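You operate a simulated robot arm through the tools that you are given. There is no shell and no other tool. Be economical: measure what you need, move in short steps, check, and stop when the job is done.

You run a simulated robot arm. Do the job below in one go: nothing can be reset, and whatever is moved stays where it is left.

## Task
Purge and zero the analyser on air, then measure gas jar G2.
Fine: Wait for STEADY before zeroing and again on the jar. End with the pump off and the plug back in the air socket. Set down upright: inlet plug.

The check looks at the end state, three seconds after you hand in, the way a careful person would. Anything else that was tipped, shoved, dropped, spilled or broken makes it a failure.

## Robot
A 7-joint arm with a two-finger parallel gripper, fixed in place. Base frame: the origin is at the foot of the arm, x ahead of it, y to its left, z up; the work surface is at about z = 850. Lengths are in mm, angles in rad, forces in N, time in s.
With the tool pointing down near the work surface it reaches from about 220 to 740 mm from the base axis. Its first joint turns from -2.897 to 2.897 rad. Payload 1.57 kg.
The tool frame sits at the grasp point between the pads (the TCP): z along the fingers, y along the line on which they close. The tips reach 30 mm beyond it. Largest opening 110 mm; finger width 24, thickness 12; the body of the gripper, 48 by 112 mm, starts 78 mm behind the TCP.
Orientation is told as [roll, pitch, yaw] about the base's x, y, z axes, in that order, counted from this pose: with the fingers straight down and closing along the base's y, the tool's x points along the base's -x, its y along +y and its z along -z.

## Interface
- The arm moves only by the tool step_arm. Its argument "rows" is text: rows parted by semicolons, each of 7 numbers parted by spaces: the finger opening in mm, from 0 to 110, then the shift along the base's x, y, z in mm, then the turn, a rotation vector about the base's x, y, z in rad. In form: gripper dx dy dz wx wy wz; .... A call has 1 to 10 rows; each row shifts and turns the commanded pose from where the row before left it. A row lasts 0.2 s, in which the tool goes at most 50 mm and 0.15 rad; a call with a longer step from one row to the next is refused whole, and so is a gripper value outside its range. Where a pose cannot be reached the arm comes as near as it can. A force on the tool above 40 N (or 10 N above the force at the start of the call, whichever is more), or a blocked arm, ends the call early, and 0.2 s more pass. Each finger travels about 45 mm/s and halts on what it meets, pressing with about 43 N; the grip force reading is that of the motor and also rises with nothing between the fingers. The clock runs only during rows and for 0.2 s after the last one: add rows that do not move to give the fingers time. The reply holds the time, the measured pose of the TCP, the force on the tool along the base axes, the opening and the grip force, in the units named above and with some noise, with the torque about the TCP (base axes, N m) and any sound that the robot's microphone picked up.
- Cameras (640 x 400 px; columns grow to the right, rows downward): "scene" is fixed at [218.7, -499.7, 1696]; the picture's right is [-0.08, 1.00, 0.00], its down [0.98, 0.08, -0.19] and it looks along [-0.19, -0.02, -0.98] (base axes); focal length 327 px, centre (320, 200). "wrist" rides on the gripper at [70, 16, -141] in the tool frame; the picture's right is [-0.23, 0.97, 0.00], its down [-0.86, -0.20, -0.48] and it looks along [-0.47, -0.11, 0.88] (tool axes); focal length 222 px, centre (320, 200). There is no depth. A picture from a camera that has moved, and an enlarged one, comes with that camera's place and axes in the base frame and with its lens.
- snapshot(camera): a new picture of that camera. It takes no simulated time.
- lift_body(by): slides the trunk up (or, below 0, down) by that many mm; the arm rides with it, the base frame stays. It gives what a move gives, with no picture.
- close_up(camera, box): a new picture of the part [left, top, right, bottom] of that camera's present view, enlarged. It takes no simulated time.
- job_done(): hands the job in; it is judged then, once.

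Go step by step. Nothing tells you positions but the pictures and the camera data: compare them with the known pose of the tool, close in by small moves and look again before you grip or let go. The budget is 120 turns and 68 pictures, counting those below and the enlarged ones. Unless the task says otherwise, let go and move clear before handing in, and close with one line.

The tools are called after "Emit:" as a command line: name --argument value ..., lists and objects as JSON in quotes. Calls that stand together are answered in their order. step_arm: Moves the arm, as the interface text tells. Its arguments: {"type":"object","properties":{"rows":{"type":"string"}},"required":["rows"]} The other tools are called the same way: lift_body (by) slides the trunk up or down; snapshot (camera) takes a picture; close_up (camera, box) takes an enlarged picture of a part of a camera's view; job_done () hands the job in.

At the start:

```text
time: 0.0
ee_pos: [119.9, -388.9, 1415.7]
tcp_rot: [-0.002, 0.0, -0.002]
ft_force: [-0.6, 0.7, 0.6]
torque: [-0.03, -0.03, -0.01]
width: 110.0
grasp_force: 0.1
trunk travel left (down, up): [-575.0, 15.0]
```

scene: 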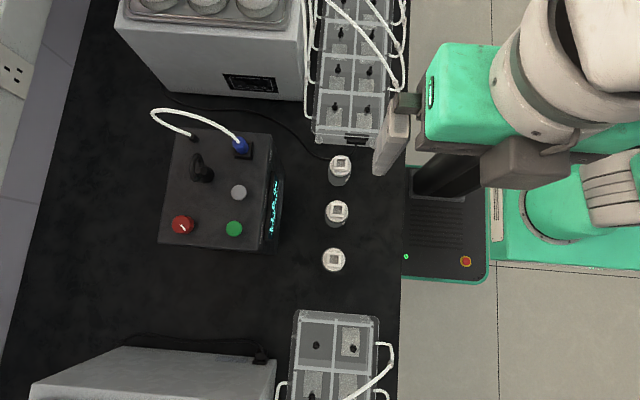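
wrist: 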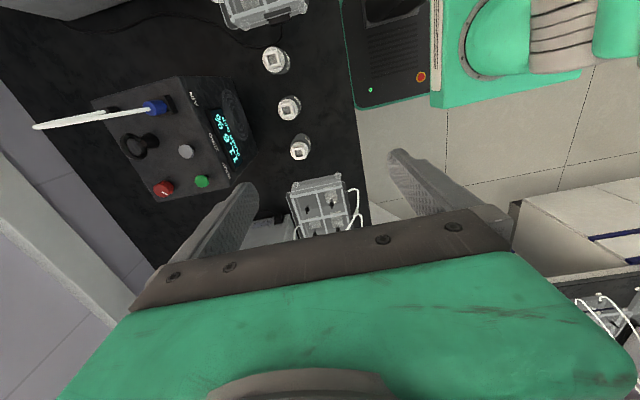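

I see an analyser box with a blue inlet plug on a white tube, a black knob or lever, red, grey and green controls, and three jars to the right. I'll look closer to read the labels.

Emit:
close_up --camera "scene" --box '[140, 90, 300, 260]'

Emit:
close_up --camera "scene" --box '[300, 140, 400, 280]'

Emit:
close_up --camera "wrist" --box '[80, 40, 320, 220]'

```text
2.35 times, centred on (220, 175) of scene
camera zoom: at [218.7, -499.7, 1696.0], right [-0.08, 1.0, 0.0], down [0.98, 0.08, -0.19], along [-0.19, -0.02, -0.98], focal length 768 px, centre (555, 259)
```

zoom: 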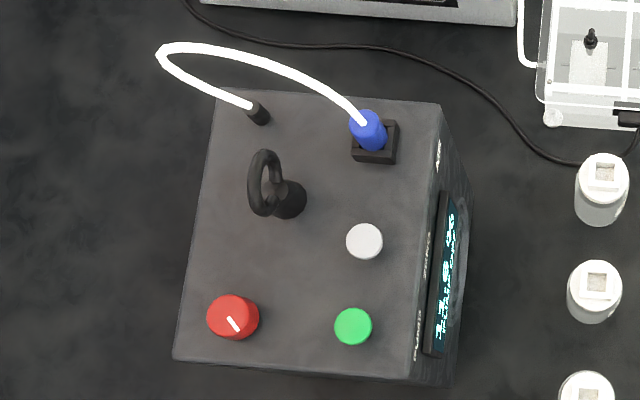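

```text
2.86 times, centred on (350, 210) of scene
camera zoom: at [218.7, -499.7, 1696.0], right [-0.08, 1.0, 0.0], down [0.98, 0.08, -0.19], along [-0.19, -0.02, -0.98], focal length 933 px, centre (234, 171)
```

zoom: 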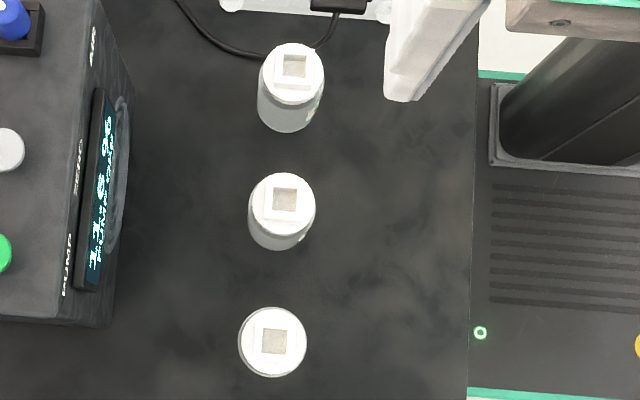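

```text
2.22 times, centred on (200, 130) of wrist
camera zoom: at [51.6, -373.1, 1557.4], right [0.23, 0.97, 0.0], down [0.85, -0.2, 0.48], along [0.47, -0.11, -0.88], focal length 494 px, centre (587, 356)
```

zoom: 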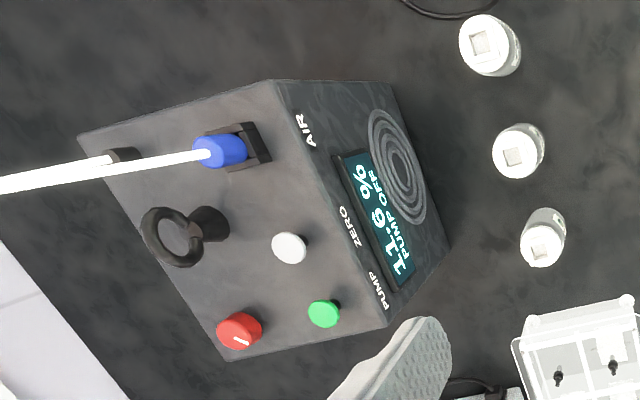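

The front labels mark AIR, ZERO (grey) and PUMP (green), and the display reads 11.6 % with PUMP OFF. I'll turn the tool so that the wrist camera looks towards -y, to see the analyser front and the jar labels.

Emit:
step_arm --rows "110 0 0 0 0 0 -0.15; 110 0 0 0 0 0 -0.15; 110 0 0 0 0 0 -0.15; 110 0 0 0 0 0 -0.15; 110 0 0 0 0 0 -0.15; 110 0 0 0 0 0 -0.15; 110 0 0 0 0 0 -0.15; 110 0 0 0 0 0 -0.15; 110 0 0 0 0 0 -0.15; 110 0 0 0 0 0 -0.15"

Emit:
lift_body --by -200

Emit:
step_arm --rows "110 -20 20 0 0 0 -0.0708; 110 -30 20 0 0 0 0; 110 -30 20 0 0 0 0; 110 -30 20 0 0 0 0"

Emit:
snapshot --camera "wrist"

```text
time: 1.5
ee_pos: [121.4, -390.6, 1416.3]
tcp_rot: [-0.008, -0.008, -0.91]
ft_force: [1.5, -4.5, -6.5]
torque: [0.21, 0.12, -0.02]
width: 109.9
grasp_force: 0.0
trunk travel left (down, up): [-575.0, 15.0]
stopped in row 7: the force on the tool passed its limit at 76 N (the readings are from after the stop); the commanded pose is now the measured one
```

```text
time: 3.6
ee_pos: [121.3, -390.9, 1215.9]
tcp_rot: [-0.007, -0.006, -0.911]
ft_force: [-2.4, -7.0, -10.7]
torque: [0.17, -0.65, 0.39]
width: 110.1
grasp_force: 0.0
trunk travel left (down, up): [-375.0, 215.0]
```

```text
time: 4.7
ee_pos: [12.0, -310.7, 1214.3]
tcp_rot: [-0.007, -0.006, -0.983]
ft_force: [0.2, 0.6, 0.6]
torque: [-0.02, 0.02, 0.03]
width: 109.8
grasp_force: 0.2
trunk travel left (down, up): [-375.0, 215.0]
```

```text
62 pictures are left
camera wrist: at [-12.5, -242.9, 1357.5], right [0.94, 0.35, -0.01], down [0.31, -0.82, 0.49], along [0.17, -0.46, -0.87], focal length 222 px, centre (320, 200)
```

wrist: 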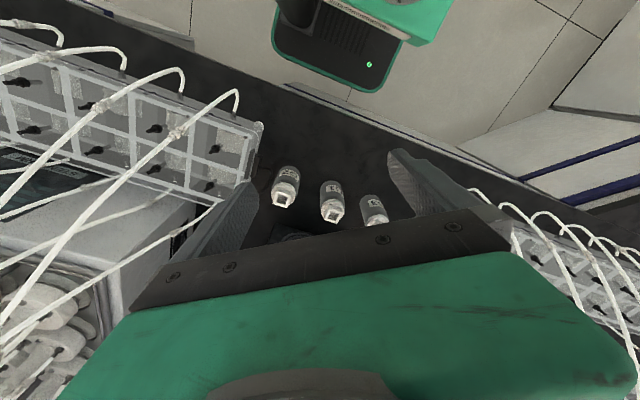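

The turn was stopped by a contact, so I'll check the scene for anything disturbed and read the jar labels.

Emit:
snapshot --camera "scene"

Emit:
close_up --camera "wrist" --box '[260, 150, 400, 240]'

```text
61 pictures are left
```

scene: 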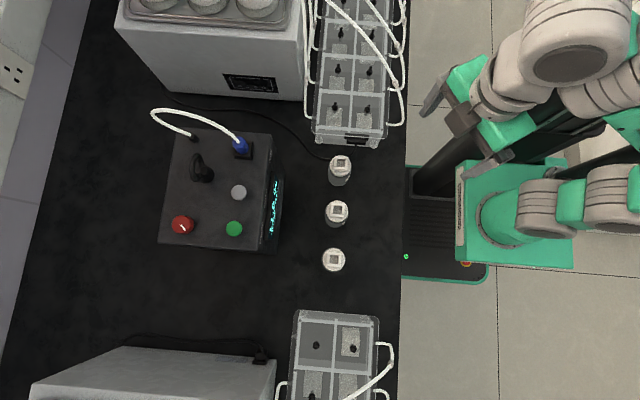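

```text
4.44 times, centred on (330, 195) of wrist
camera zoom: at [-12.5, -242.9, 1357.5], right [0.94, 0.35, -0.01], down [0.31, -0.82, 0.49], along [0.17, -0.46, -0.87], focal length 987 px, centre (276, 222)
```

zoom: 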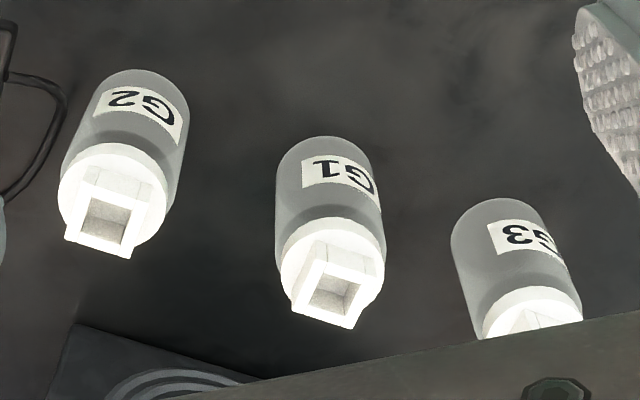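

Nothing looks disturbed, so the stop was probably the arm meeting itself. G2 is the jar at the smallest x, at about (-10, -473). I'll finish the turn.

Emit:
step_arm --rows "110 0 0 0 0 0 -0.12; 110 0 0 0 0 0 -0.12; 110 0 0 0 0 0 -0.12; 110 0 0 0 0 0 -0.12; 110 0 0 0 0 0 -0.1; 110 0 0 0 0 0 0"

Emit:
snapshot --camera "wrist"

```text
time: 6.0
ee_pos: [11.4, -310.4, 1215.9]
tcp_rot: [-0.008, -0.007, -1.564]
ft_force: [-0.6, 0.4, 0.0]
torque: [-0.02, -0.02, -0.02]
width: 109.6
grasp_force: 0.0
trunk travel left (down, up): [-375.0, 215.0]
```

```text
59 pictures are left
camera wrist: at [28.6, -239.6, 1357.7], right [0.98, -0.22, -0.01], down [-0.19, -0.85, 0.49], along [-0.11, -0.47, -0.87], focal length 222 px, centre (320, 200)
```

wrist: 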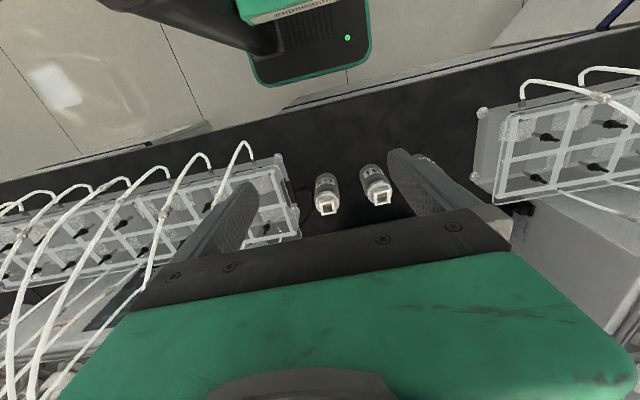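

The orientation is good now. I'll move towards the analyser above its plug, staying high.

Emit:
step_arm --rows "110 0 -10 35 0 0 0; 110 5 -40 30 0 0 0; 110 5 -40 20 0 0 0; 110 5 -40 0 0 0 0; 110 5 -40 0 0 0 0; 110 0 -40 0 0 0 0; 110 0 -20 0 0 0 0; 110 0 0 0 0 0 0"

Emit:
snapshot --camera "wrist"

```text
refused: row 2 steps farther than a row can; nothing moved
```

```text
58 pictures are left
camera wrist: at [28.6, -239.6, 1357.7], right [0.98, -0.22, -0.01], down [-0.19, -0.85, 0.49], along [-0.11, -0.47, -0.87], focal length 222 px, centre (320, 200)
```

wrist: 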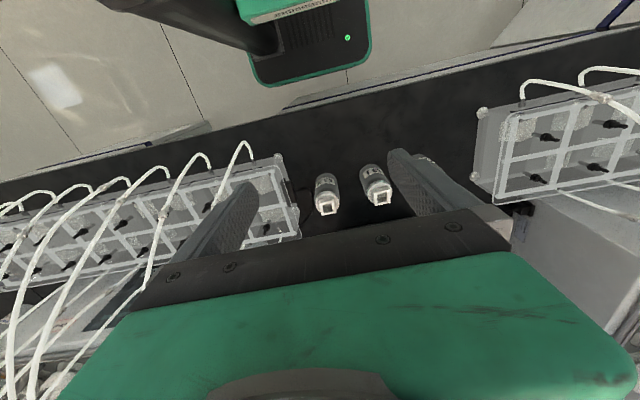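

One row was over the step limit, so I'll send shorter steps.

Emit:
step_arm --rows "110 0 0 45 0 0 0; 110 5 -30 30 0 0 0; 110 5 -40 10 0 0 0; 110 5 -40 0 0 0 0; 110 5 -40 0 0 0 0; 110 0 -40 0 0 0 0; 110 0 -40 0 0 0 0; 110 0 -20 0 0 0 0; 110 0 0 0 0 0 0"

Emit:
snapshot --camera "wrist"

```text
time: 6.3
ee_pos: [11.3, -314.8, 1223.5]
tcp_rot: [-0.009, -0.021, -1.562]
ft_force: [-2.1, -11.6, -18.9]
torque: [0.18, -0.14, 0.09]
width: 110.1
grasp_force: 0.1
out of reach, approached as far as the arm can: row 1
trunk travel left (down, up): [-375.0, 215.0]
stopped in row 1: the force on the tool passed its limit at 101 N (the readings are from after the stop); the commanded pose is now the measured one
```

```text
57 pictures are left
camera wrist: at [28.2, -242.0, 1363.9], right [0.98, -0.22, 0.0], down [-0.19, -0.85, 0.5], along [-0.11, -0.49, -0.87], focal length 222 px, centre (320, 200)
```

wrist: 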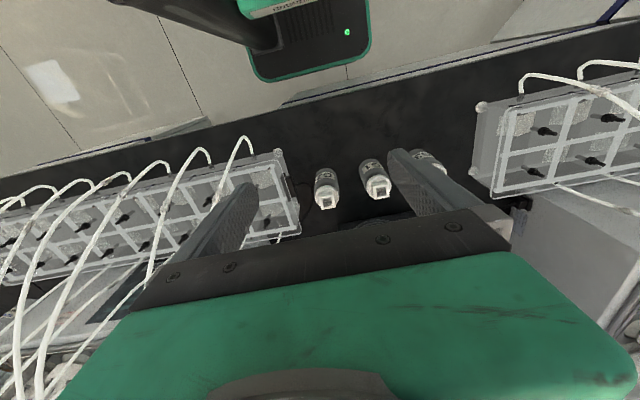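

Raising while close in seems to make the arm fold against itself, so I'll raise with the trunk and move outwards at constant height.

Emit:
lift_body --by 60

Emit:
step_arm --rows "110 0 -30 0 0 0 0; 110 5 -40 0 0 0 0; 110 5 -40 0 0 0 0; 110 5 -40 0 0 0 0; 110 5 -40 0 0 0 0; 110 0 -40 0 0 0 0; 110 0 -30 0 0 0 0; 110 0 0 0 0 0 0"

Emit:
snapshot --camera "wrist"

```text
time: 7.3
ee_pos: [11.6, -314.7, 1283.8]
tcp_rot: [-0.01, -0.02, -1.564]
ft_force: [-3.7, -21.4, -34.8]
torque: [-0.11, -0.16, 0.09]
width: 109.7
grasp_force: 0.1
trunk travel left (down, up): [-435.0, 155.0]
```

```text
time: 7.7
ee_pos: [11.2, -336.7, 1284.8]
tcp_rot: [-0.01, -0.026, -1.556]
ft_force: [-0.6, -10.8, -13.8]
torque: [0.28, 0.03, -0.11]
width: 109.8
grasp_force: 0.1
trunk travel left (down, up): [-435.0, 155.0]
stopped in row 1: the force on the tool passed its limit at 58 N (the readings are from after the stop); the commanded pose is now the measured one
```

```text
56 pictures are left
camera wrist: at [27.2, -263.0, 1424.9], right [0.98, -0.21, 0.0], down [-0.18, -0.84, 0.5], along [-0.11, -0.49, -0.86], focal length 222 px, centre (320, 200)
```

wrist: 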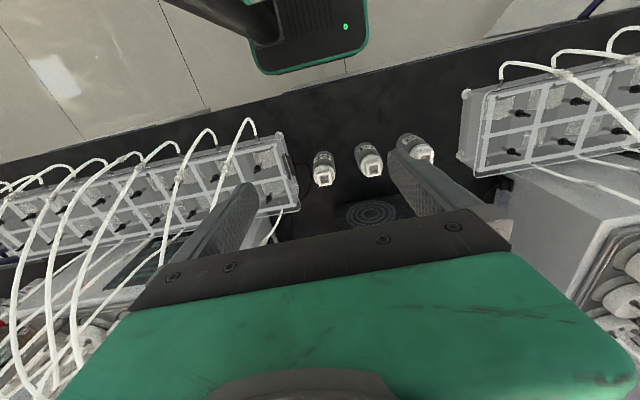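

The tool still seems pressed against something of its own. I'll come down relative to the trunk and then move out.

Emit:
step_arm --rows "110 0 0 -30 0 0 0; 110 0 0 -30 0 0 0; 110 0 0 0 0 0 0"

Emit:
step_arm --rows "110 0 -30 0 0 0 0; 110 5 -40 0 0 0 0; 110 5 -40 0 0 0 0; 110 0 0 0 0 0 0"

Emit:
snapshot --camera "scene"

```text
time: 8.5
ee_pos: [9.7, -336.4, 1224.1]
tcp_rot: [-0.011, -0.023, -1.556]
ft_force: [-0.1, 0.4, 0.5]
torque: [-0.01, 0.0, 0.03]
width: 110.1
grasp_force: 0.0
trunk travel left (down, up): [-435.0, 155.0]
```

```text
time: 9.5
ee_pos: [19.3, -448.0, 1226.8]
tcp_rot: [-0.011, -0.022, -1.555]
ft_force: [0.0, -0.1, -0.2]
torque: [0.02, 0.0, 0.0]
width: 110.0
grasp_force: 0.0
trunk travel left (down, up): [-435.0, 155.0]
```

```text
55 pictures are left
```

scene: 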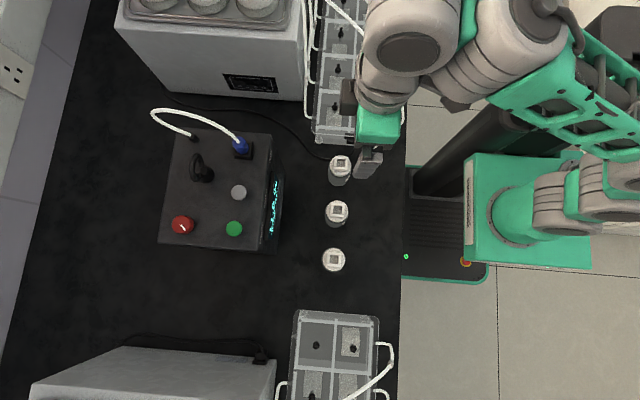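

All clear now. I'll raise the trunk and continue out over the analyser.

Emit:
lift_body --by 60

Emit:
step_arm --rows "110 5 -40 0 0 0 0; 110 5 -40 0 0 0 0; 110 5 -40 0 0 0 0; 110 0 -20 0 0 0 0; 110 0 0 0 0 0 0"

Emit:
snapshot --camera "wrist"

Emit:
snapshot --camera "scene"

```text
time: 10.5
ee_pos: [19.3, -448.9, 1287.5]
tcp_rot: [-0.01, -0.021, -1.558]
ft_force: [-0.3, -0.1, -0.6]
torque: [0.01, -0.05, 0.01]
width: 109.7
grasp_force: 0.1
trunk travel left (down, up): [-495.0, 95.0]
```

```text
time: 11.1
ee_pos: [26.8, -522.5, 1289.7]
tcp_rot: [-0.012, -0.046, -1.558]
ft_force: [-1.1, -26.9, -33.4]
torque: [1.56, -0.01, -0.09]
width: 110.0
grasp_force: 0.0
out of reach, approached as far as the arm can: row 2
trunk travel left (down, up): [-495.0, 95.0]
stopped in row 2: the force on the tool passed its limit at 152 N (the readings are from after the stop); the commanded pose is now the measured one
```

```text
54 pictures are left
camera wrist: at [44.2, -445.0, 1426.8], right [0.98, -0.21, 0.0], down [-0.18, -0.83, 0.52], along [-0.11, -0.51, -0.85], focal length 222 px, centre (320, 200)
```

wrist: 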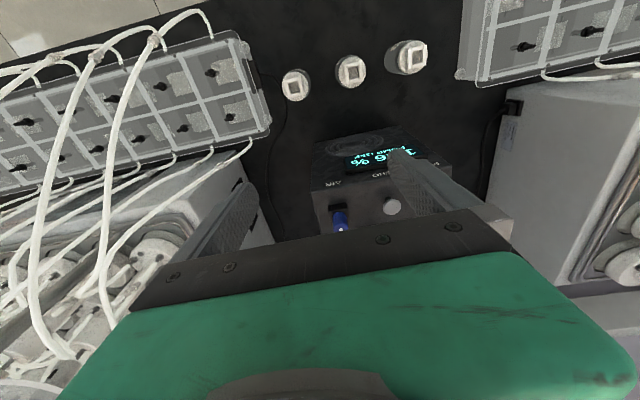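

```text
53 pictures are left
```

scene: 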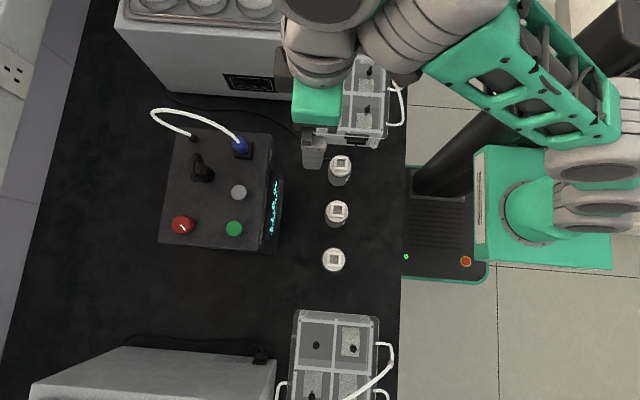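

The reach limit depends on height relative to the trunk. I'll lower the arm and raise the trunk to the top, so that the arm works lower on its own scale.

Emit:
step_arm --rows "110 0 0 -30 0 0 0; 110 0 0 -30 0 0 0; 110 0 0 0 0 0 0"

Emit:
lift_body --by 90

Emit:
step_arm --rows "110 0 0 -40 -0.02 0 0; 110 0 -30 -20 -0.02 0 0; 110 0 -30 0 0 0 0; 110 0 -20 0 0 0 0; 110 0 0 0 0 0 0"

Emit:
snapshot --camera "wrist"

```text
time: 11.9
ee_pos: [27.4, -520.1, 1228.6]
tcp_rot: [-0.01, -0.04, -1.556]
ft_force: [0.0, 0.4, -0.5]
torque: [0.0, 0.01, 0.0]
width: 110.1
grasp_force: 0.1
trunk travel left (down, up): [-495.0, 95.0]
```

```text
time: 13.2
ee_pos: [26.4, -519.4, 1316.6]
tcp_rot: [-0.009, -0.041, -1.557]
ft_force: [0.2, 0.7, 0.6]
torque: [-0.01, 0.02, 0.04]
width: 110.3
grasp_force: 0.2
trunk travel left (down, up): [-585.0, 5.0]
```

```text
time: 14.4
ee_pos: [29.9, -599.1, 1255.4]
tcp_rot: [-0.011, -0.081, -1.556]
ft_force: [-0.8, 0.3, -0.2]
torque: [-0.01, 0.0, 0.0]
width: 109.9
grasp_force: 0.1
trunk travel left (down, up): [-585.0, 5.0]
```

```text
52 pictures are left
camera wrist: at [46.4, -518.5, 1392.2], right [0.98, -0.21, 0.01], down [-0.18, -0.82, 0.55], along [-0.11, -0.54, -0.84], focal length 222 px, centre (320, 200)
```

wrist: 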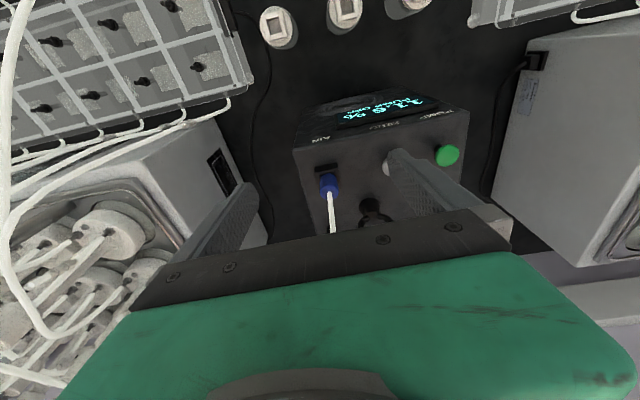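

I'll straighten the tilt, close the fingers, and go above the green PUMP button, which I put at about (172, -653) with its top near z = 1135.

Emit:
step_arm --rows "60 30 0 0 0.04 0 0; 40 30 0 0 0.04 0 0; 20 35 -10 0 0 0 0; 0 35 -20 0 0 0 0; 0 12 -25 0 0 0 0; 0 0 0 0 0 0 0; 0 0 0 0 0 0 0"

Emit:
snapshot --camera "wrist"

```text
time: 16.0
ee_pos: [152.8, -611.7, 1238.6]
tcp_rot: [-0.01, 0.0, -1.556]
ft_force: [0.4, 0.9, 0.6]
torque: [0.01, -0.01, 0.02]
width: 0.0
grasp_force: 15.1
out of reach, approached as far as the arm can: row 3, 4, 5
trunk travel left (down, up): [-585.0, 5.0]
```

```text
51 pictures are left
camera wrist: at [169.5, -541.4, 1380.7], right [0.98, -0.21, -0.01], down [-0.18, -0.86, 0.48], along [-0.11, -0.47, -0.88], focal length 222 px, centre (320, 200)
```

wrist: 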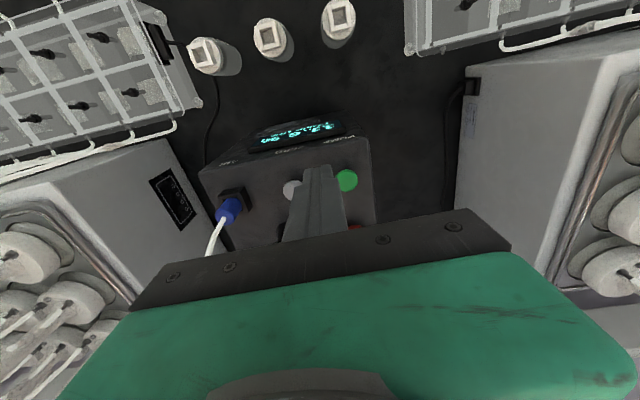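

The fingers are still short and high, at the edge of reach. I'll descend a little while moving out.

Emit:
step_arm --rows "0 10 0 -25 0 0 0; 0 9 -20 -20 0 0 0; 0 0 -23 0 0 0 0; 0 0 0 0 0 0 0"

Emit:
snapshot --camera "wrist"

```text
time: 17.0
ee_pos: [167.7, -629.7, 1188.5]
tcp_rot: [-0.01, -0.002, -1.555]
ft_force: [0.0, 0.3, -0.3]
torque: [-0.05, -0.02, 0.0]
width: 0.1
grasp_force: 21.0
out of reach, approached as far as the arm can: row 2, 3
trunk travel left (down, up): [-585.0, 5.0]
```

```text
50 pictures are left
camera wrist: at [185.0, -560.9, 1330.8], right [0.98, -0.21, -0.01], down [-0.18, -0.86, 0.48], along [-0.11, -0.47, -0.88], focal length 222 px, centre (320, 200)
```

wrist: 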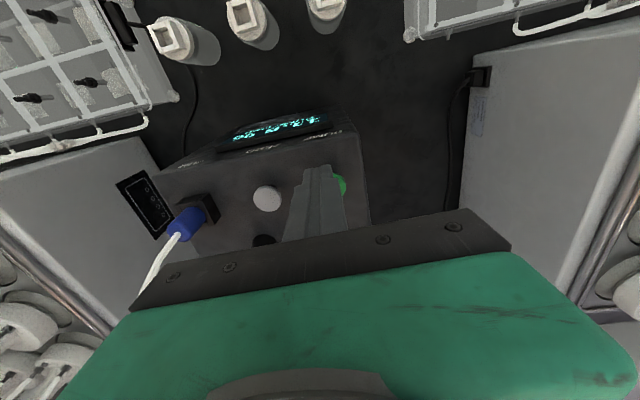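

Near the reach limit, I'll tilt the tool about 0.2 rad outwards for extra reach and then check alignment over the green button.

Emit:
step_arm --rows "0 2 0 0 -0.1 0 0; 0 2 0 0 -0.1 0 0; 0 0 -20 -10 0 0 0; 0 0 0 0 0 0 0"

Emit:
close_up --camera "scene" --box '[150, 90, 350, 260]'

Emit:
close_up --camera "wrist" --box '[220, 100, 420, 240]'

```text
time: 18.0
ee_pos: [172.5, -651.0, 1178.9]
tcp_rot: [-0.014, -0.201, -1.555]
ft_force: [0.3, -0.2, -0.3]
torque: [-0.02, 0.0, 0.02]
width: 0.0
grasp_force: 21.3
trunk travel left (down, up): [-585.0, 5.0]
```

```text
2.35 times, centred on (250, 175) of scene
camera zoom: at [218.7, -499.7, 1696.0], right [-0.08, 1.0, 0.0], down [0.98, 0.08, -0.19], along [-0.19, -0.02, -0.98], focal length 768 px, centre (485, 259)
```

zoom: 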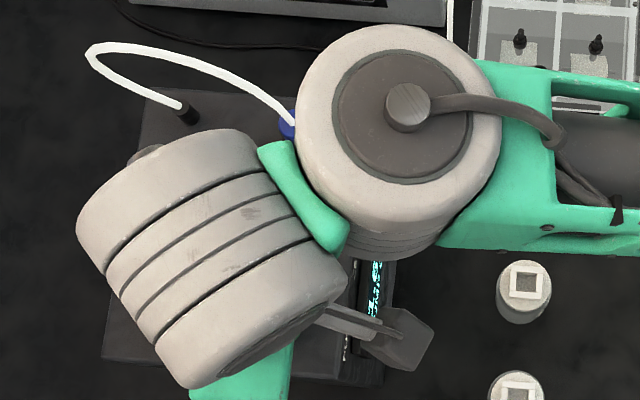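

```text
2.86 times, centred on (320, 170) of wrist
camera zoom: at [188.8, -554.5, 1304.0], right [0.98, -0.21, 0.03], down [-0.18, -0.74, 0.64], along [-0.11, -0.63, -0.77], focal length 635 px, centre (320, 286)
```

zoom: 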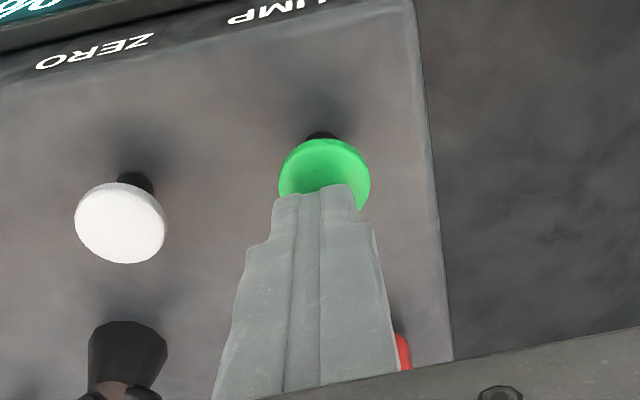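

The tip is centred over the green button, about 18 mm above it. I'll press down gently.

Emit:
step_arm --rows "0 0 0 -8 0 0 0; 0 0 0 -6 0 0 0; 0 0 0 -3 0 0 0; 0 0 0 -2 0 0 0; 0 0 0 -2 0 0 0"

```text
time: 19.2
ee_pos: [173.5, -651.3, 1160.8]
tcp_rot: [-0.012, -0.206, -1.557]
ft_force: [-2.1, 3.7, 17.0]
torque: [0.26, 0.1, 0.11]
width: 0.0
grasp_force: 22.0
trunk travel left (down, up): [-585.0, 5.0]
heard: click
```

A click with contact force. I'll back off and look at the display.

Emit:
step_arm --rows "0 0 0 10 0 0 0; 0 0 0 20 0 0 0; 0 0 0 0 0 0 0"

Emit:
close_up --camera "wrist" --box '[180, 60, 400, 200]'

```text
time: 20.0
ee_pos: [172.0, -653.0, 1188.8]
tcp_rot: [-0.013, -0.199, -1.555]
ft_force: [-0.6, 0.3, 0.0]
torque: [0.03, -0.02, 0.01]
width: 0.1
grasp_force: 22.3
trunk travel left (down, up): [-585.0, 5.0]
```

```text
2.86 times, centred on (290, 130) of wrist
camera zoom: at [188.4, -557.1, 1313.7], right [0.98, -0.21, 0.03], down [-0.18, -0.75, 0.64], along [-0.11, -0.63, -0.77], focal length 635 px, centre (406, 400)
```

zoom: 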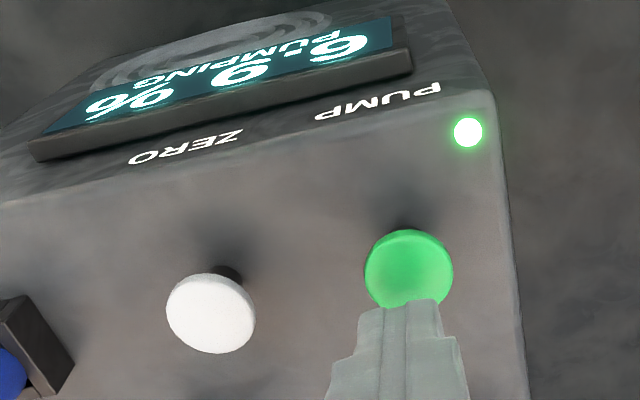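

The pump is running and the reading is falling. I'll move above ZERO, which I put at about (107, -656), and wait for STEADY.

Emit:
step_arm --rows "0 -35 0 0 0 0 0; 0 -30 3 -5 0 0 0; 0 0 0 0 0 0 0; 0 0 0 0 0 0 0; 0 0 0 0 0 0 0; 0 0 0 0 0 0 0; 0 0 0 0 0 0 0; 0 0 0 0 0 0 0; 0 0 0 0 0 0 0; 0 0 0 0 0 0 0"

Emit:
step_arm --rows "0 0 0 0 0 0 0; 0 0 0 0 0 0 0; 0 0 0 0 0 0 0; 0 0 0 0 0 0 0; 0 0 0 0 0 0 0; 0 0 0 0 0 0 0; 0 0 0 0 0 0 0; 0 0 0 0 0 0 0; 0 0 0 0 0 0 0; 0 0 0 0 0 0 0"

Emit:
close_up --camera "wrist" --box '[230, 70, 450, 210]'

```text
time: 22.2
ee_pos: [107.0, -650.2, 1183.6]
tcp_rot: [-0.013, -0.2, -1.554]
ft_force: [-0.1, 0.4, 0.4]
torque: [0.02, -0.01, -0.02]
width: 0.0
grasp_force: 21.6
trunk travel left (down, up): [-585.0, 5.0]
```

```text
time: 24.4
ee_pos: [107.1, -650.5, 1182.7]
tcp_rot: [-0.016, -0.201, -1.555]
ft_force: [-0.2, 0.3, 0.6]
torque: [0.01, -0.01, 0.01]
width: 0.0
grasp_force: 21.5
trunk travel left (down, up): [-585.0, 5.0]
```

```text
2.86 times, centred on (340, 140) of wrist
camera zoom: at [123.8, -554.0, 1307.2], right [0.98, -0.21, 0.03], down [-0.18, -0.74, 0.64], along [-0.11, -0.63, -0.77], focal length 635 px, centre (263, 371)
```

zoom: 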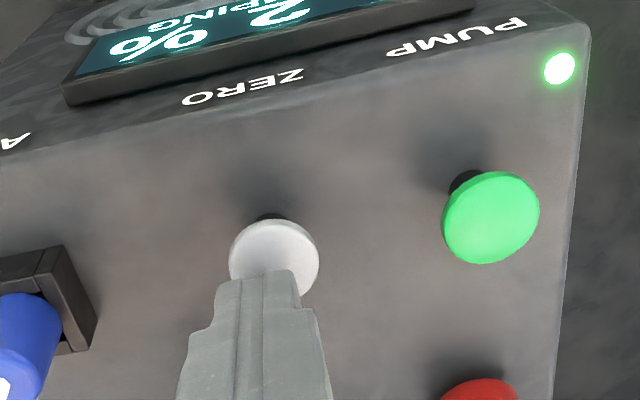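

The alignment is nearly right and it is still pumping. I'll wait more, nudging 3 mm in x.

Emit:
step_arm --rows "0 3 0 0 0 0 0; 0 0 0 0 0 0 0; 0 0 0 0 0 0 0; 0 0 0 0 0 0 0; 0 0 0 0 0 0 0; 0 0 0 0 0 0 0; 0 0 0 0 0 0 0; 0 0 0 0 0 0 0; 0 0 0 0 0 0 0; 0 0 0 0 0 0 0"

Emit:
step_arm --rows "0 0 0 0 0 0 0; 0 0 0 0 0 0 0; 0 0 0 0 0 0 0; 0 0 0 0 0 0 0; 0 0 0 0 0 0 0; 0 0 0 0 0 0 0; 0 0 0 0 0 0 0; 0 0 0 0 0 0 0; 0 0 0 0 0 0 0; 0 0 0 0 0 0 0"

Emit:
step_arm --rows "0 0 0 0 0 0 0; 0 0 0 0 0 0 0; 0 0 0 0 0 0 0; 0 0 0 0 0 0 0; 0 0 0 0 0 0 0; 0 0 0 0 0 0 0; 0 0 0 0 0 0 0; 0 0 0 0 0 0 0; 0 0 0 0 0 0 0; 0 0 0 0 0 0 0"

Emit:
close_up --camera "wrist" --box '[230, 40, 450, 180]'

```text
time: 26.6
ee_pos: [110.0, -650.3, 1183.2]
tcp_rot: [-0.014, -0.201, -1.556]
ft_force: [-0.5, -0.3, 0.3]
torque: [0.01, 0.02, 0.0]
width: 0.0
grasp_force: 21.1
trunk travel left (down, up): [-585.0, 5.0]
```

```text
time: 28.8
ee_pos: [110.0, -650.0, 1183.1]
tcp_rot: [-0.015, -0.2, -1.553]
ft_force: [0.6, 0.8, -0.4]
torque: [0.02, -0.01, 0.02]
width: 0.0
grasp_force: 21.4
trunk travel left (down, up): [-585.0, 5.0]
```

```text
time: 31.0
ee_pos: [109.2, -649.4, 1182.2]
tcp_rot: [-0.013, -0.201, -1.555]
ft_force: [-0.3, -0.3, -0.7]
torque: [-0.04, 0.01, -0.01]
width: 0.0
grasp_force: 21.1
trunk travel left (down, up): [-585.0, 5.0]
```

```text
2.86 times, centred on (340, 110) of wrist
camera zoom: at [127.0, -553.4, 1307.6], right [0.98, -0.21, 0.03], down [-0.18, -0.74, 0.64], along [-0.11, -0.63, -0.77], focal length 635 px, centre (263, 457)
```

zoom: 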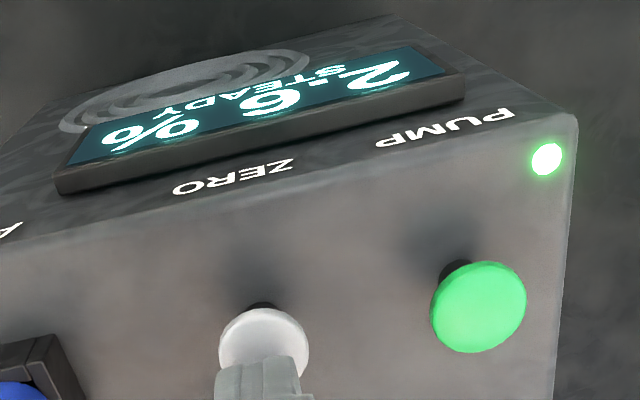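

It reads STEADY, so I press ZERO.

Emit:
step_arm --rows "0 0 0 -10 0 0 0; 0 0 0 -7 0 0 0; 0 0 0 -3 0 0 0; 0 0 0 -2 0 0 0; 0 0 0 -1 0 0 0"

```text
time: 32.2
ee_pos: [110.0, -648.8, 1161.4]
tcp_rot: [-0.012, -0.204, -1.556]
ft_force: [1.0, 0.9, 11.4]
torque: [0.09, -0.03, -0.02]
width: 0.0
grasp_force: 20.7
trunk travel left (down, up): [-585.0, 5.0]
heard: click
```

Emit:
step_arm --rows "0 0 0 10 0 0 0; 0 0 0 20 0 0 0; 0 0 0 20 0 0 0; 0 0 0 0 0 0 0"

Emit:
close_up --camera "wrist" --box '[180, 60, 400, 200]'

```text
time: 33.2
ee_pos: [110.8, -649.6, 1209.3]
tcp_rot: [-0.014, -0.2, -1.555]
ft_force: [1.2, 0.6, -0.3]
torque: [0.0, 0.0, -0.03]
width: 0.0
grasp_force: 21.4
trunk travel left (down, up): [-585.0, 5.0]
```

```text
2.86 times, centred on (290, 130) of wrist
camera zoom: at [127.4, -552.1, 1334.4], right [0.98, -0.21, 0.03], down [-0.18, -0.74, 0.64], along [-0.11, -0.63, -0.77], focal length 635 px, centre (406, 400)
```

zoom: 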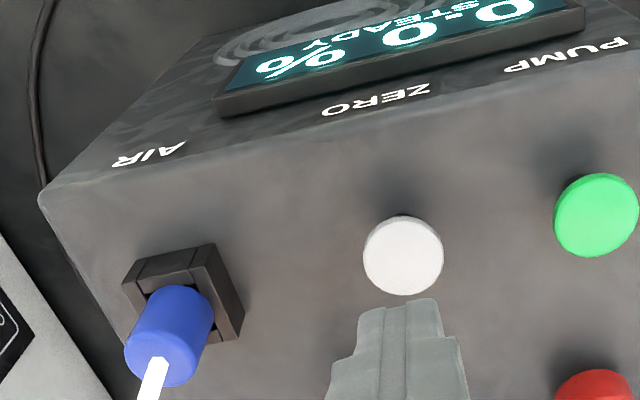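

Zeroed: 0.0 % and STEADY. Now the plug: I'll open the fingers, move above it and look closely.

Emit:
step_arm --rows "20 -20 10 10 0.05 0 0; 40 -25 10 10 0.05 0 0; 60 -25 0 0 0 0 0; 60 0 0 0 0 0 0; 60 0 0 0 0 0 0"

Emit:
close_up --camera "wrist" --box '[250, 120, 410, 220]'

Emit:
close_up --camera "scene" --box '[140, 90, 300, 190]'

```text
time: 34.4
ee_pos: [39.6, -628.1, 1229.3]
tcp_rot: [-0.013, -0.1, -1.554]
ft_force: [0.4, -0.3, -0.9]
torque: [0.01, -0.02, -0.01]
width: 60.1
grasp_force: 0.0
trunk travel left (down, up): [-585.0, 5.0]
```

```text
4.00 times, centred on (330, 170) of wrist
camera zoom: at [57.1, -544.5, 1363.7], right [0.98, -0.21, 0.01], down [-0.18, -0.81, 0.56], along [-0.11, -0.55, -0.83], focal length 888 px, centre (280, 320)
```

zoom: 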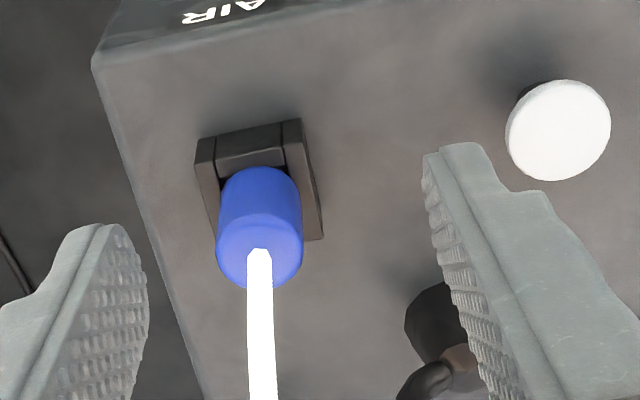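

```text
4.00 times, centred on (220, 140) of scene
camera zoom: at [218.7, -499.7, 1696.0], right [-0.08, 1.0, 0.0], down [0.98, 0.08, -0.19], along [-0.19, -0.02, -0.98], focal length 1306 px, centre (720, 440)
```

zoom: 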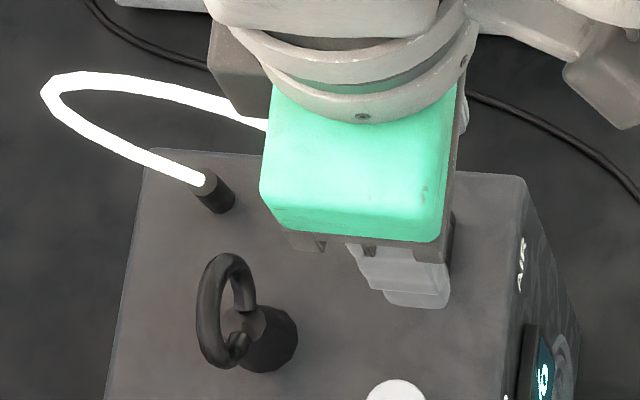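

The plug top is at about (29, -657, 1159) and the socket block top is near 1135. I'll align the tool over it with 0.2 rad of tilt, which keeps the pads parallel to the plug.

Emit:
step_arm --rows "60 -5 -5 0 -0.05 -0.007 -0.007; 60 -5 -10 -10 -0.05 -0.006 -0.008; 60 0 -9 -10 0 0 0; 60 0 0 0 0 0 0"

Emit:
close_up --camera "wrist" --box '[240, 120, 400, 220]'

```text
time: 35.4
ee_pos: [30.5, -653.5, 1209.0]
tcp_rot: [0.0, -0.201, -1.571]
ft_force: [0.0, -0.3, -0.1]
torque: [0.0, 0.02, 0.02]
width: 59.8
grasp_force: 0.1
trunk travel left (down, up): [-585.0, 5.0]
```

```text
4.00 times, centred on (320, 170) of wrist
camera zoom: at [47.5, -556.9, 1334.2], right [0.97, -0.22, 0.05], down [-0.2, -0.74, 0.64], along [-0.11, -0.63, -0.77], focal length 888 px, centre (320, 320)
```

zoom: 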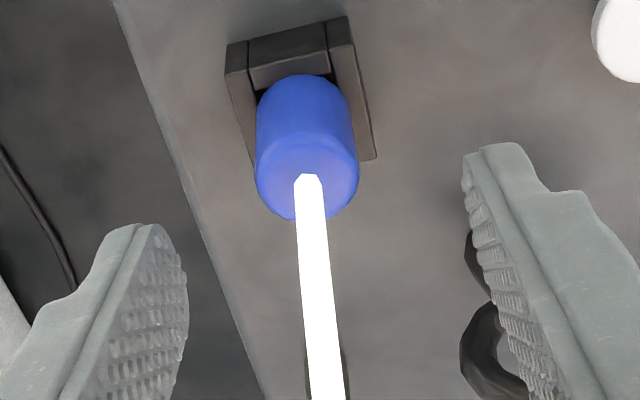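

It's well lined up. I'll descend to grip height with tips just above the socket block.

Emit:
step_arm --rows "50 -1 0 -15 0 0 0; 46 0 0 -12 0 0 0; 46 0 0 -8 0 0 0; 46 0 0 -4 0 0 0; 46 0 0 0 0 0 0"

Emit:
close_up --camera "wrist" --box '[240, 120, 400, 220]'

```text
time: 36.6
ee_pos: [30.9, -653.4, 1169.3]
tcp_rot: [0.001, -0.2, -1.574]
ft_force: [0.8, -0.2, -0.9]
torque: [-0.02, 0.01, 0.0]
width: 46.1
grasp_force: 0.1
trunk travel left (down, up): [-585.0, 5.0]
```

```text
4.00 times, centred on (320, 170) of wrist
camera zoom: at [47.4, -557.0, 1295.2], right [0.97, -0.22, 0.05], down [-0.2, -0.74, 0.64], along [-0.11, -0.63, -0.77], focal length 888 px, centre (320, 320)
```

zoom: 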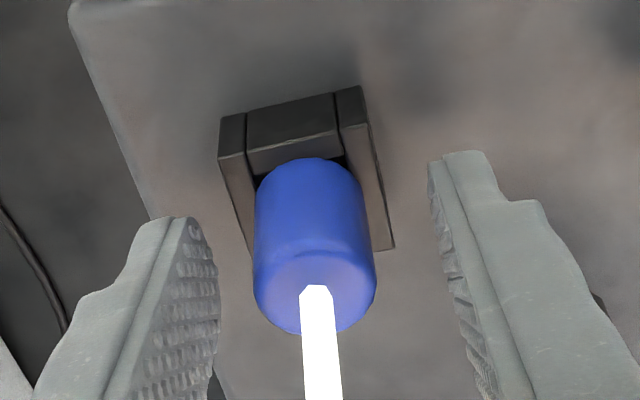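

The plug sits between the pads. I'll nudge 1 mm and close gently.

Emit:
step_arm --rows "40 -1 0 0 0 0 0; 30 0 0 0 0 0 0; 22 0 0 0 0 0 0; 15 0 0 0 0 0 0; 15 0 0 0 0 0 0"

```text
time: 37.8
ee_pos: [30.9, -653.1, 1170.0]
tcp_rot: [0.0, -0.2, -1.573]
ft_force: [0.3, 0.4, 0.2]
torque: [0.0, 0.01, -0.02]
width: 20.9
grasp_force: 29.5
trunk travel left (down, up): [-585.0, 5.0]
```

Gripped at 21 mm. In its seat the TCP is at (30.9, -653.1, 1170), which I'll need for the return. Now I pull straight up.

Emit:
step_arm --rows "8 0 0 0 0 0 0; 8 0 0 4 0 0 0; 8 0 0 6 0 0 0; 8 0 0 10 0 0 0; 8 0 0 10 0 0 0; 8 0 0 10 0 0 0; 8 0 0 0 0 0 0"

Emit:
close_up --camera "wrist" --box '[220, 100, 420, 220]'

Emit:
snapshot --camera "scene"

```text
time: 39.4
ee_pos: [29.8, -651.8, 1210.0]
tcp_rot: [0.001, -0.202, -1.572]
ft_force: [-0.9, -0.1, 0.3]
torque: [0.01, -0.04, -0.03]
width: 19.9
grasp_force: 33.7
trunk travel left (down, up): [-585.0, 5.0]
```

```text
3.20 times, centred on (320, 160) of wrist
camera zoom: at [46.7, -555.5, 1336.4], right [0.97, -0.22, 0.05], down [-0.2, -0.74, 0.64], along [-0.11, -0.63, -0.77], focal length 711 px, centre (320, 328)
```

zoom: 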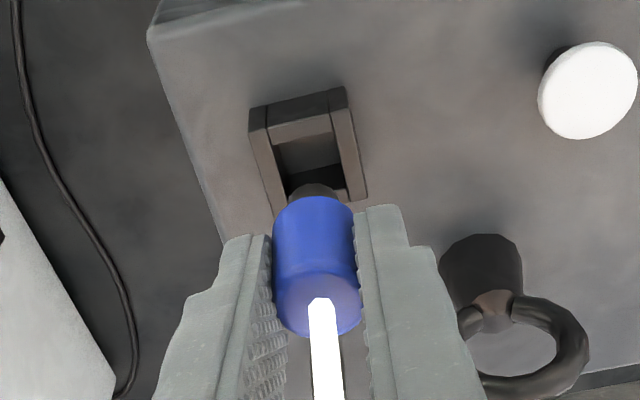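

```text
38 pictures are left
```

scene: 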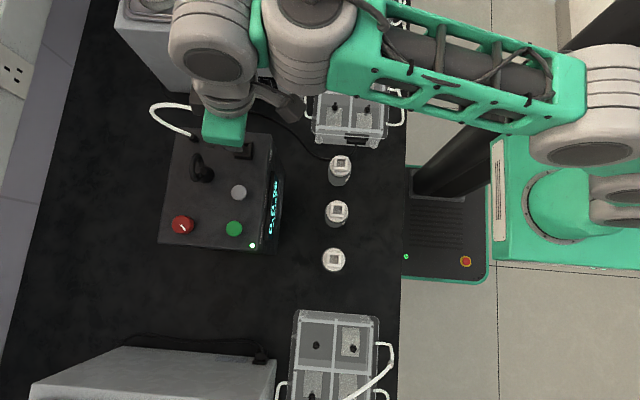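

The plug is out cleanly. I'll retreat towards +y above the jars, keeping the tilt so the plug stays vertical.

Emit:
step_arm --rows "8 0 10 10 0 0 0; 8 -5 25 10 0 0 0; 8 -5 30 0 0 0 0; 8 -5 30 0 0 0 0; 8 -5 25 0 0 0 0; 8 0 0 0 0 0 0"

Emit:
snapshot --camera "wrist"

```text
time: 40.8
ee_pos: [10.6, -534.0, 1230.7]
tcp_rot: [0.0, -0.201, -1.573]
ft_force: [-0.8, 0.5, 0.4]
torque: [-0.02, -0.01, 0.0]
width: 20.2
grasp_force: 33.8
trunk travel left (down, up): [-585.0, 5.0]
```

```text
37 pictures are left
camera wrist: at [26.3, -437.8, 1355.4], right [0.97, -0.22, 0.05], down [-0.2, -0.74, 0.64], along [-0.11, -0.63, -0.77], focal length 222 px, centre (320, 200)
```

wrist: 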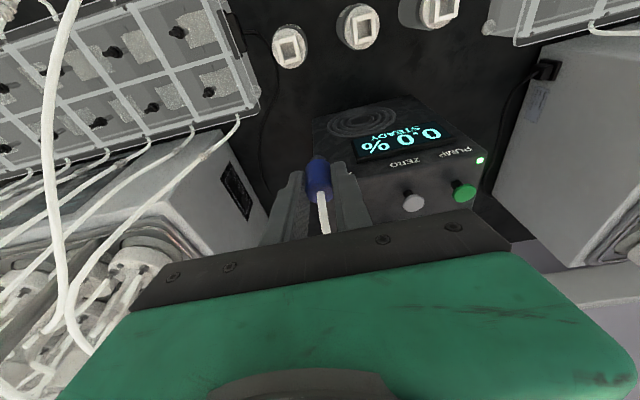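

G2's collar is near (-10, -470). I'll move above it, lower partway with the trunk, and look again.

Emit:
step_arm --rows "8 -5 25 0 0 0 0; 8 -5 25 0 0 0 0; 8 -5 15 0 0 0 0; 8 0 0 0 0 0 0"

Emit:
lift_body --by -130

Emit:
close_up --camera "wrist" --box '[200, 40, 440, 220]'

Emit:
close_up --camera "scene" --box '[230, 60, 420, 260]'

```text
time: 41.8
ee_pos: [-6.3, -466.9, 1231.8]
tcp_rot: [-0.001, -0.2, -1.573]
ft_force: [0.9, -0.4, -0.2]
torque: [0.0, -0.01, 0.04]
width: 20.2
grasp_force: 33.3
trunk travel left (down, up): [-585.0, 5.0]
```

```text
time: 43.4
ee_pos: [-5.1, -468.7, 1101.1]
tcp_rot: [0.001, -0.2, -1.574]
ft_force: [0.0, 0.2, -0.5]
torque: [-0.01, 0.03, -0.02]
width: 20.3
grasp_force: 34.4
trunk travel left (down, up): [-455.0, 135.0]
```

```text
2.22 times, centred on (320, 130) of wrist
camera zoom: at [11.2, -372.0, 1227.2], right [0.97, -0.22, 0.05], down [-0.2, -0.74, 0.64], along [-0.11, -0.63, -0.77], focal length 494 px, centre (320, 356)
```

zoom: 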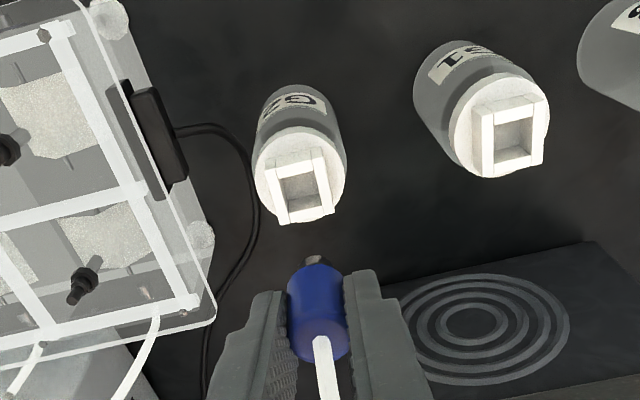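

```text
2.00 times, centred on (325, 160) of scene
camera zoom: at [218.7, -499.7, 1696.0], right [-0.08, 1.0, 0.0], down [0.98, 0.08, -0.19], along [-0.19, -0.02, -0.98], focal length 653 px, centre (310, 280)
```

zoom: 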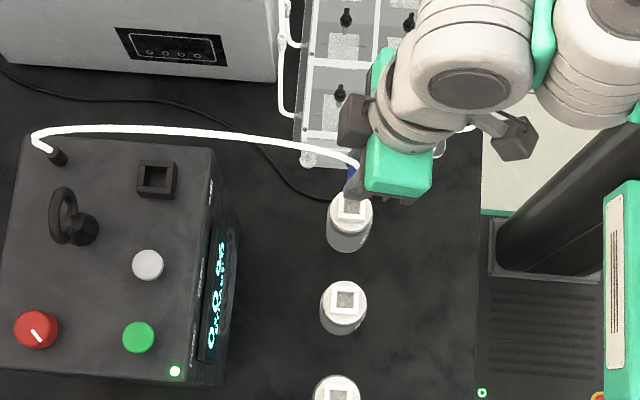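

G2's collar centre is near (-12, -471), with its top around z = 960. I'll shift to it and lower further.

Emit:
step_arm --rows "8 -7 2 0 0 0 0; 8 0 0 -25 0 0 0; 8 0 0 -25 0 0 0; 8 0 0 -10 0 0 0; 8 0 0 0 0 0 0"

Emit:
close_up --camera "wrist" --box '[240, 100, 400, 220]'

Emit:
close_up --camera "scene" --box '[300, 130, 380, 190]'

```text
time: 44.5
ee_pos: [-11.8, -466.1, 1040.1]
tcp_rot: [0.0, -0.199, -1.573]
ft_force: [-0.7, -0.5, 0.1]
torque: [-0.01, -0.02, -0.01]
width: 20.3
grasp_force: 33.6
trunk travel left (down, up): [-455.0, 135.0]
```

```text
3.33 times, centred on (320, 160) of wrist
camera zoom: at [5.0, -370.0, 1166.5], right [0.97, -0.22, 0.05], down [-0.2, -0.74, 0.64], along [-0.11, -0.63, -0.77], focal length 740 px, centre (320, 333)
```

zoom: 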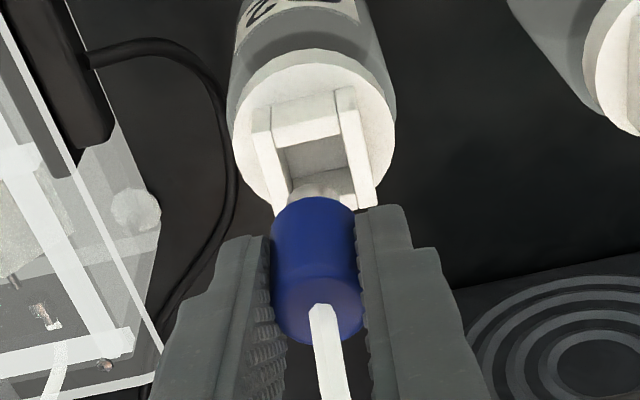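

```text
6.67 times, centred on (340, 160) of scene
camera zoom: at [218.7, -499.7, 1696.0], right [-0.08, 1.0, 0.0], down [0.98, 0.08, -0.19], along [-0.19, -0.02, -0.98], focal length 2177 px, centre (187, 467)
```

zoom: 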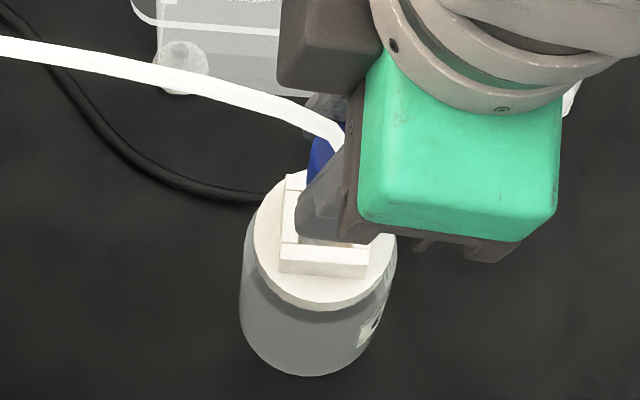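

Compared with the equivalent view over the air socket, the collar is about 2 mm to +x and 3 mm to -y of the plug. I'll correct, descend partway, and check.

Emit:
step_arm --rows "8 2 -3 0 0 0 0; 8 0 0 -8 0 0 0; 8 0 0 -6 0 0 0; 8 0 0 0 0 0 0"

Emit:
close_up --camera "wrist" --box '[240, 100, 400, 220]'

```text
time: 45.5
ee_pos: [-8.3, -469.3, 1027.4]
tcp_rot: [0.001, -0.201, -1.571]
ft_force: [0.1, -0.2, -0.9]
torque: [0.02, 0.02, 0.0]
width: 20.2
grasp_force: 33.5
trunk travel left (down, up): [-455.0, 135.0]
```

```text
3.33 times, centred on (320, 160) of wrist
camera zoom: at [7.4, -373.2, 1153.2], right [0.97, -0.22, 0.05], down [-0.2, -0.74, 0.64], along [-0.11, -0.63, -0.77], focal length 740 px, centre (320, 333)
```

zoom: 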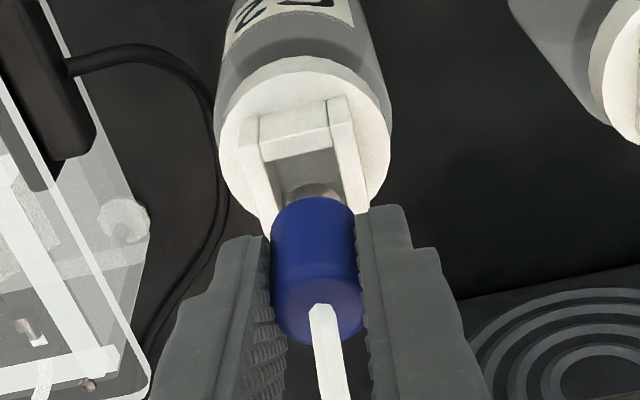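

The alignment now matches the expected geometry to about 1 mm. I'll descend slowly while watching the force.

Emit:
step_arm --rows "8 0 0.7 0 0 0 0; 8 0 0 -5 0 0 0; 8 0 0 -4 0 0 0; 8 0 0 -3 0 0 0; 8 0 0 0 0 0 0"

Emit:
close_up --camera "wrist" --box '[240, 100, 400, 220]'

```text
time: 46.8
ee_pos: [-11.3, -467.8, 1016.1]
tcp_rot: [-0.001, -0.202, -1.571]
ft_force: [-0.3, -0.7, 0.1]
torque: [-0.05, 0.02, -0.03]
width: 20.1
grasp_force: 33.8
trunk travel left (down, up): [-455.0, 135.0]
```

```text
3.33 times, centred on (320, 160) of wrist
camera zoom: at [6.7, -371.4, 1141.4], right [0.97, -0.22, 0.05], down [-0.2, -0.74, 0.64], along [-0.11, -0.63, -0.77], focal length 740 px, centre (320, 333)
```

zoom: 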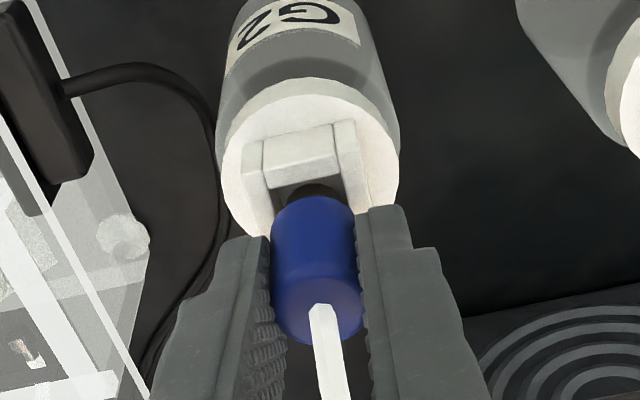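

A small drift appeared, so I'll correct by +1.5 in x and -1 in y and continue down gently.

Emit:
step_arm --rows "8 1.5 -1 0 0 0 0; 8 0 0 -3 0 0 0; 8 0 0 -3 0 0 0; 8 0 0 -3 0 0 0; 8 0 0 0 0 0 0"

Emit:
close_up --camera "wrist" --box '[240, 100, 400, 220]'

```text
time: 48.0
ee_pos: [-8.2, -469.6, 1006.1]
tcp_rot: [0.0, -0.2, -1.572]
ft_force: [-0.1, 0.0, 0.9]
torque: [-0.01, 0.03, 0.01]
width: 20.1
grasp_force: 34.0
trunk travel left (down, up): [-455.0, 135.0]
```

```text
3.33 times, centred on (320, 160) of wrist
camera zoom: at [8.4, -373.4, 1132.2], right [0.97, -0.22, 0.05], down [-0.2, -0.74, 0.64], along [-0.11, -0.63, -0.77], focal length 740 px, centre (320, 333)
```

zoom: 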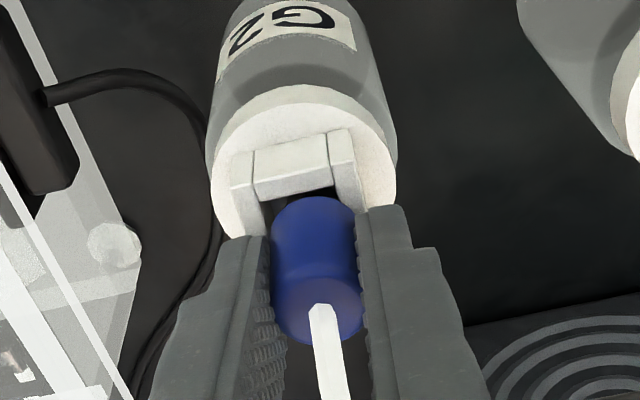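

It's inserting without force. I'll continue to the seat.

Emit:
step_arm --rows "8 0.3 0 -3 0 0 0; 8 0 0 -2 0 0 0; 8 0 0 -2 0 0 0; 8 0 0 0 0 0 0"

```text
time: 49.0
ee_pos: [-6.9, -470.2, 1004.5]
tcp_rot: [-0.001, -0.211, -1.571]
ft_force: [2.6, 1.9, 31.2]
torque: [0.14, -0.17, 0.03]
width: 20.3
grasp_force: 34.6
trunk travel left (down, up): [-455.0, 135.0]
```

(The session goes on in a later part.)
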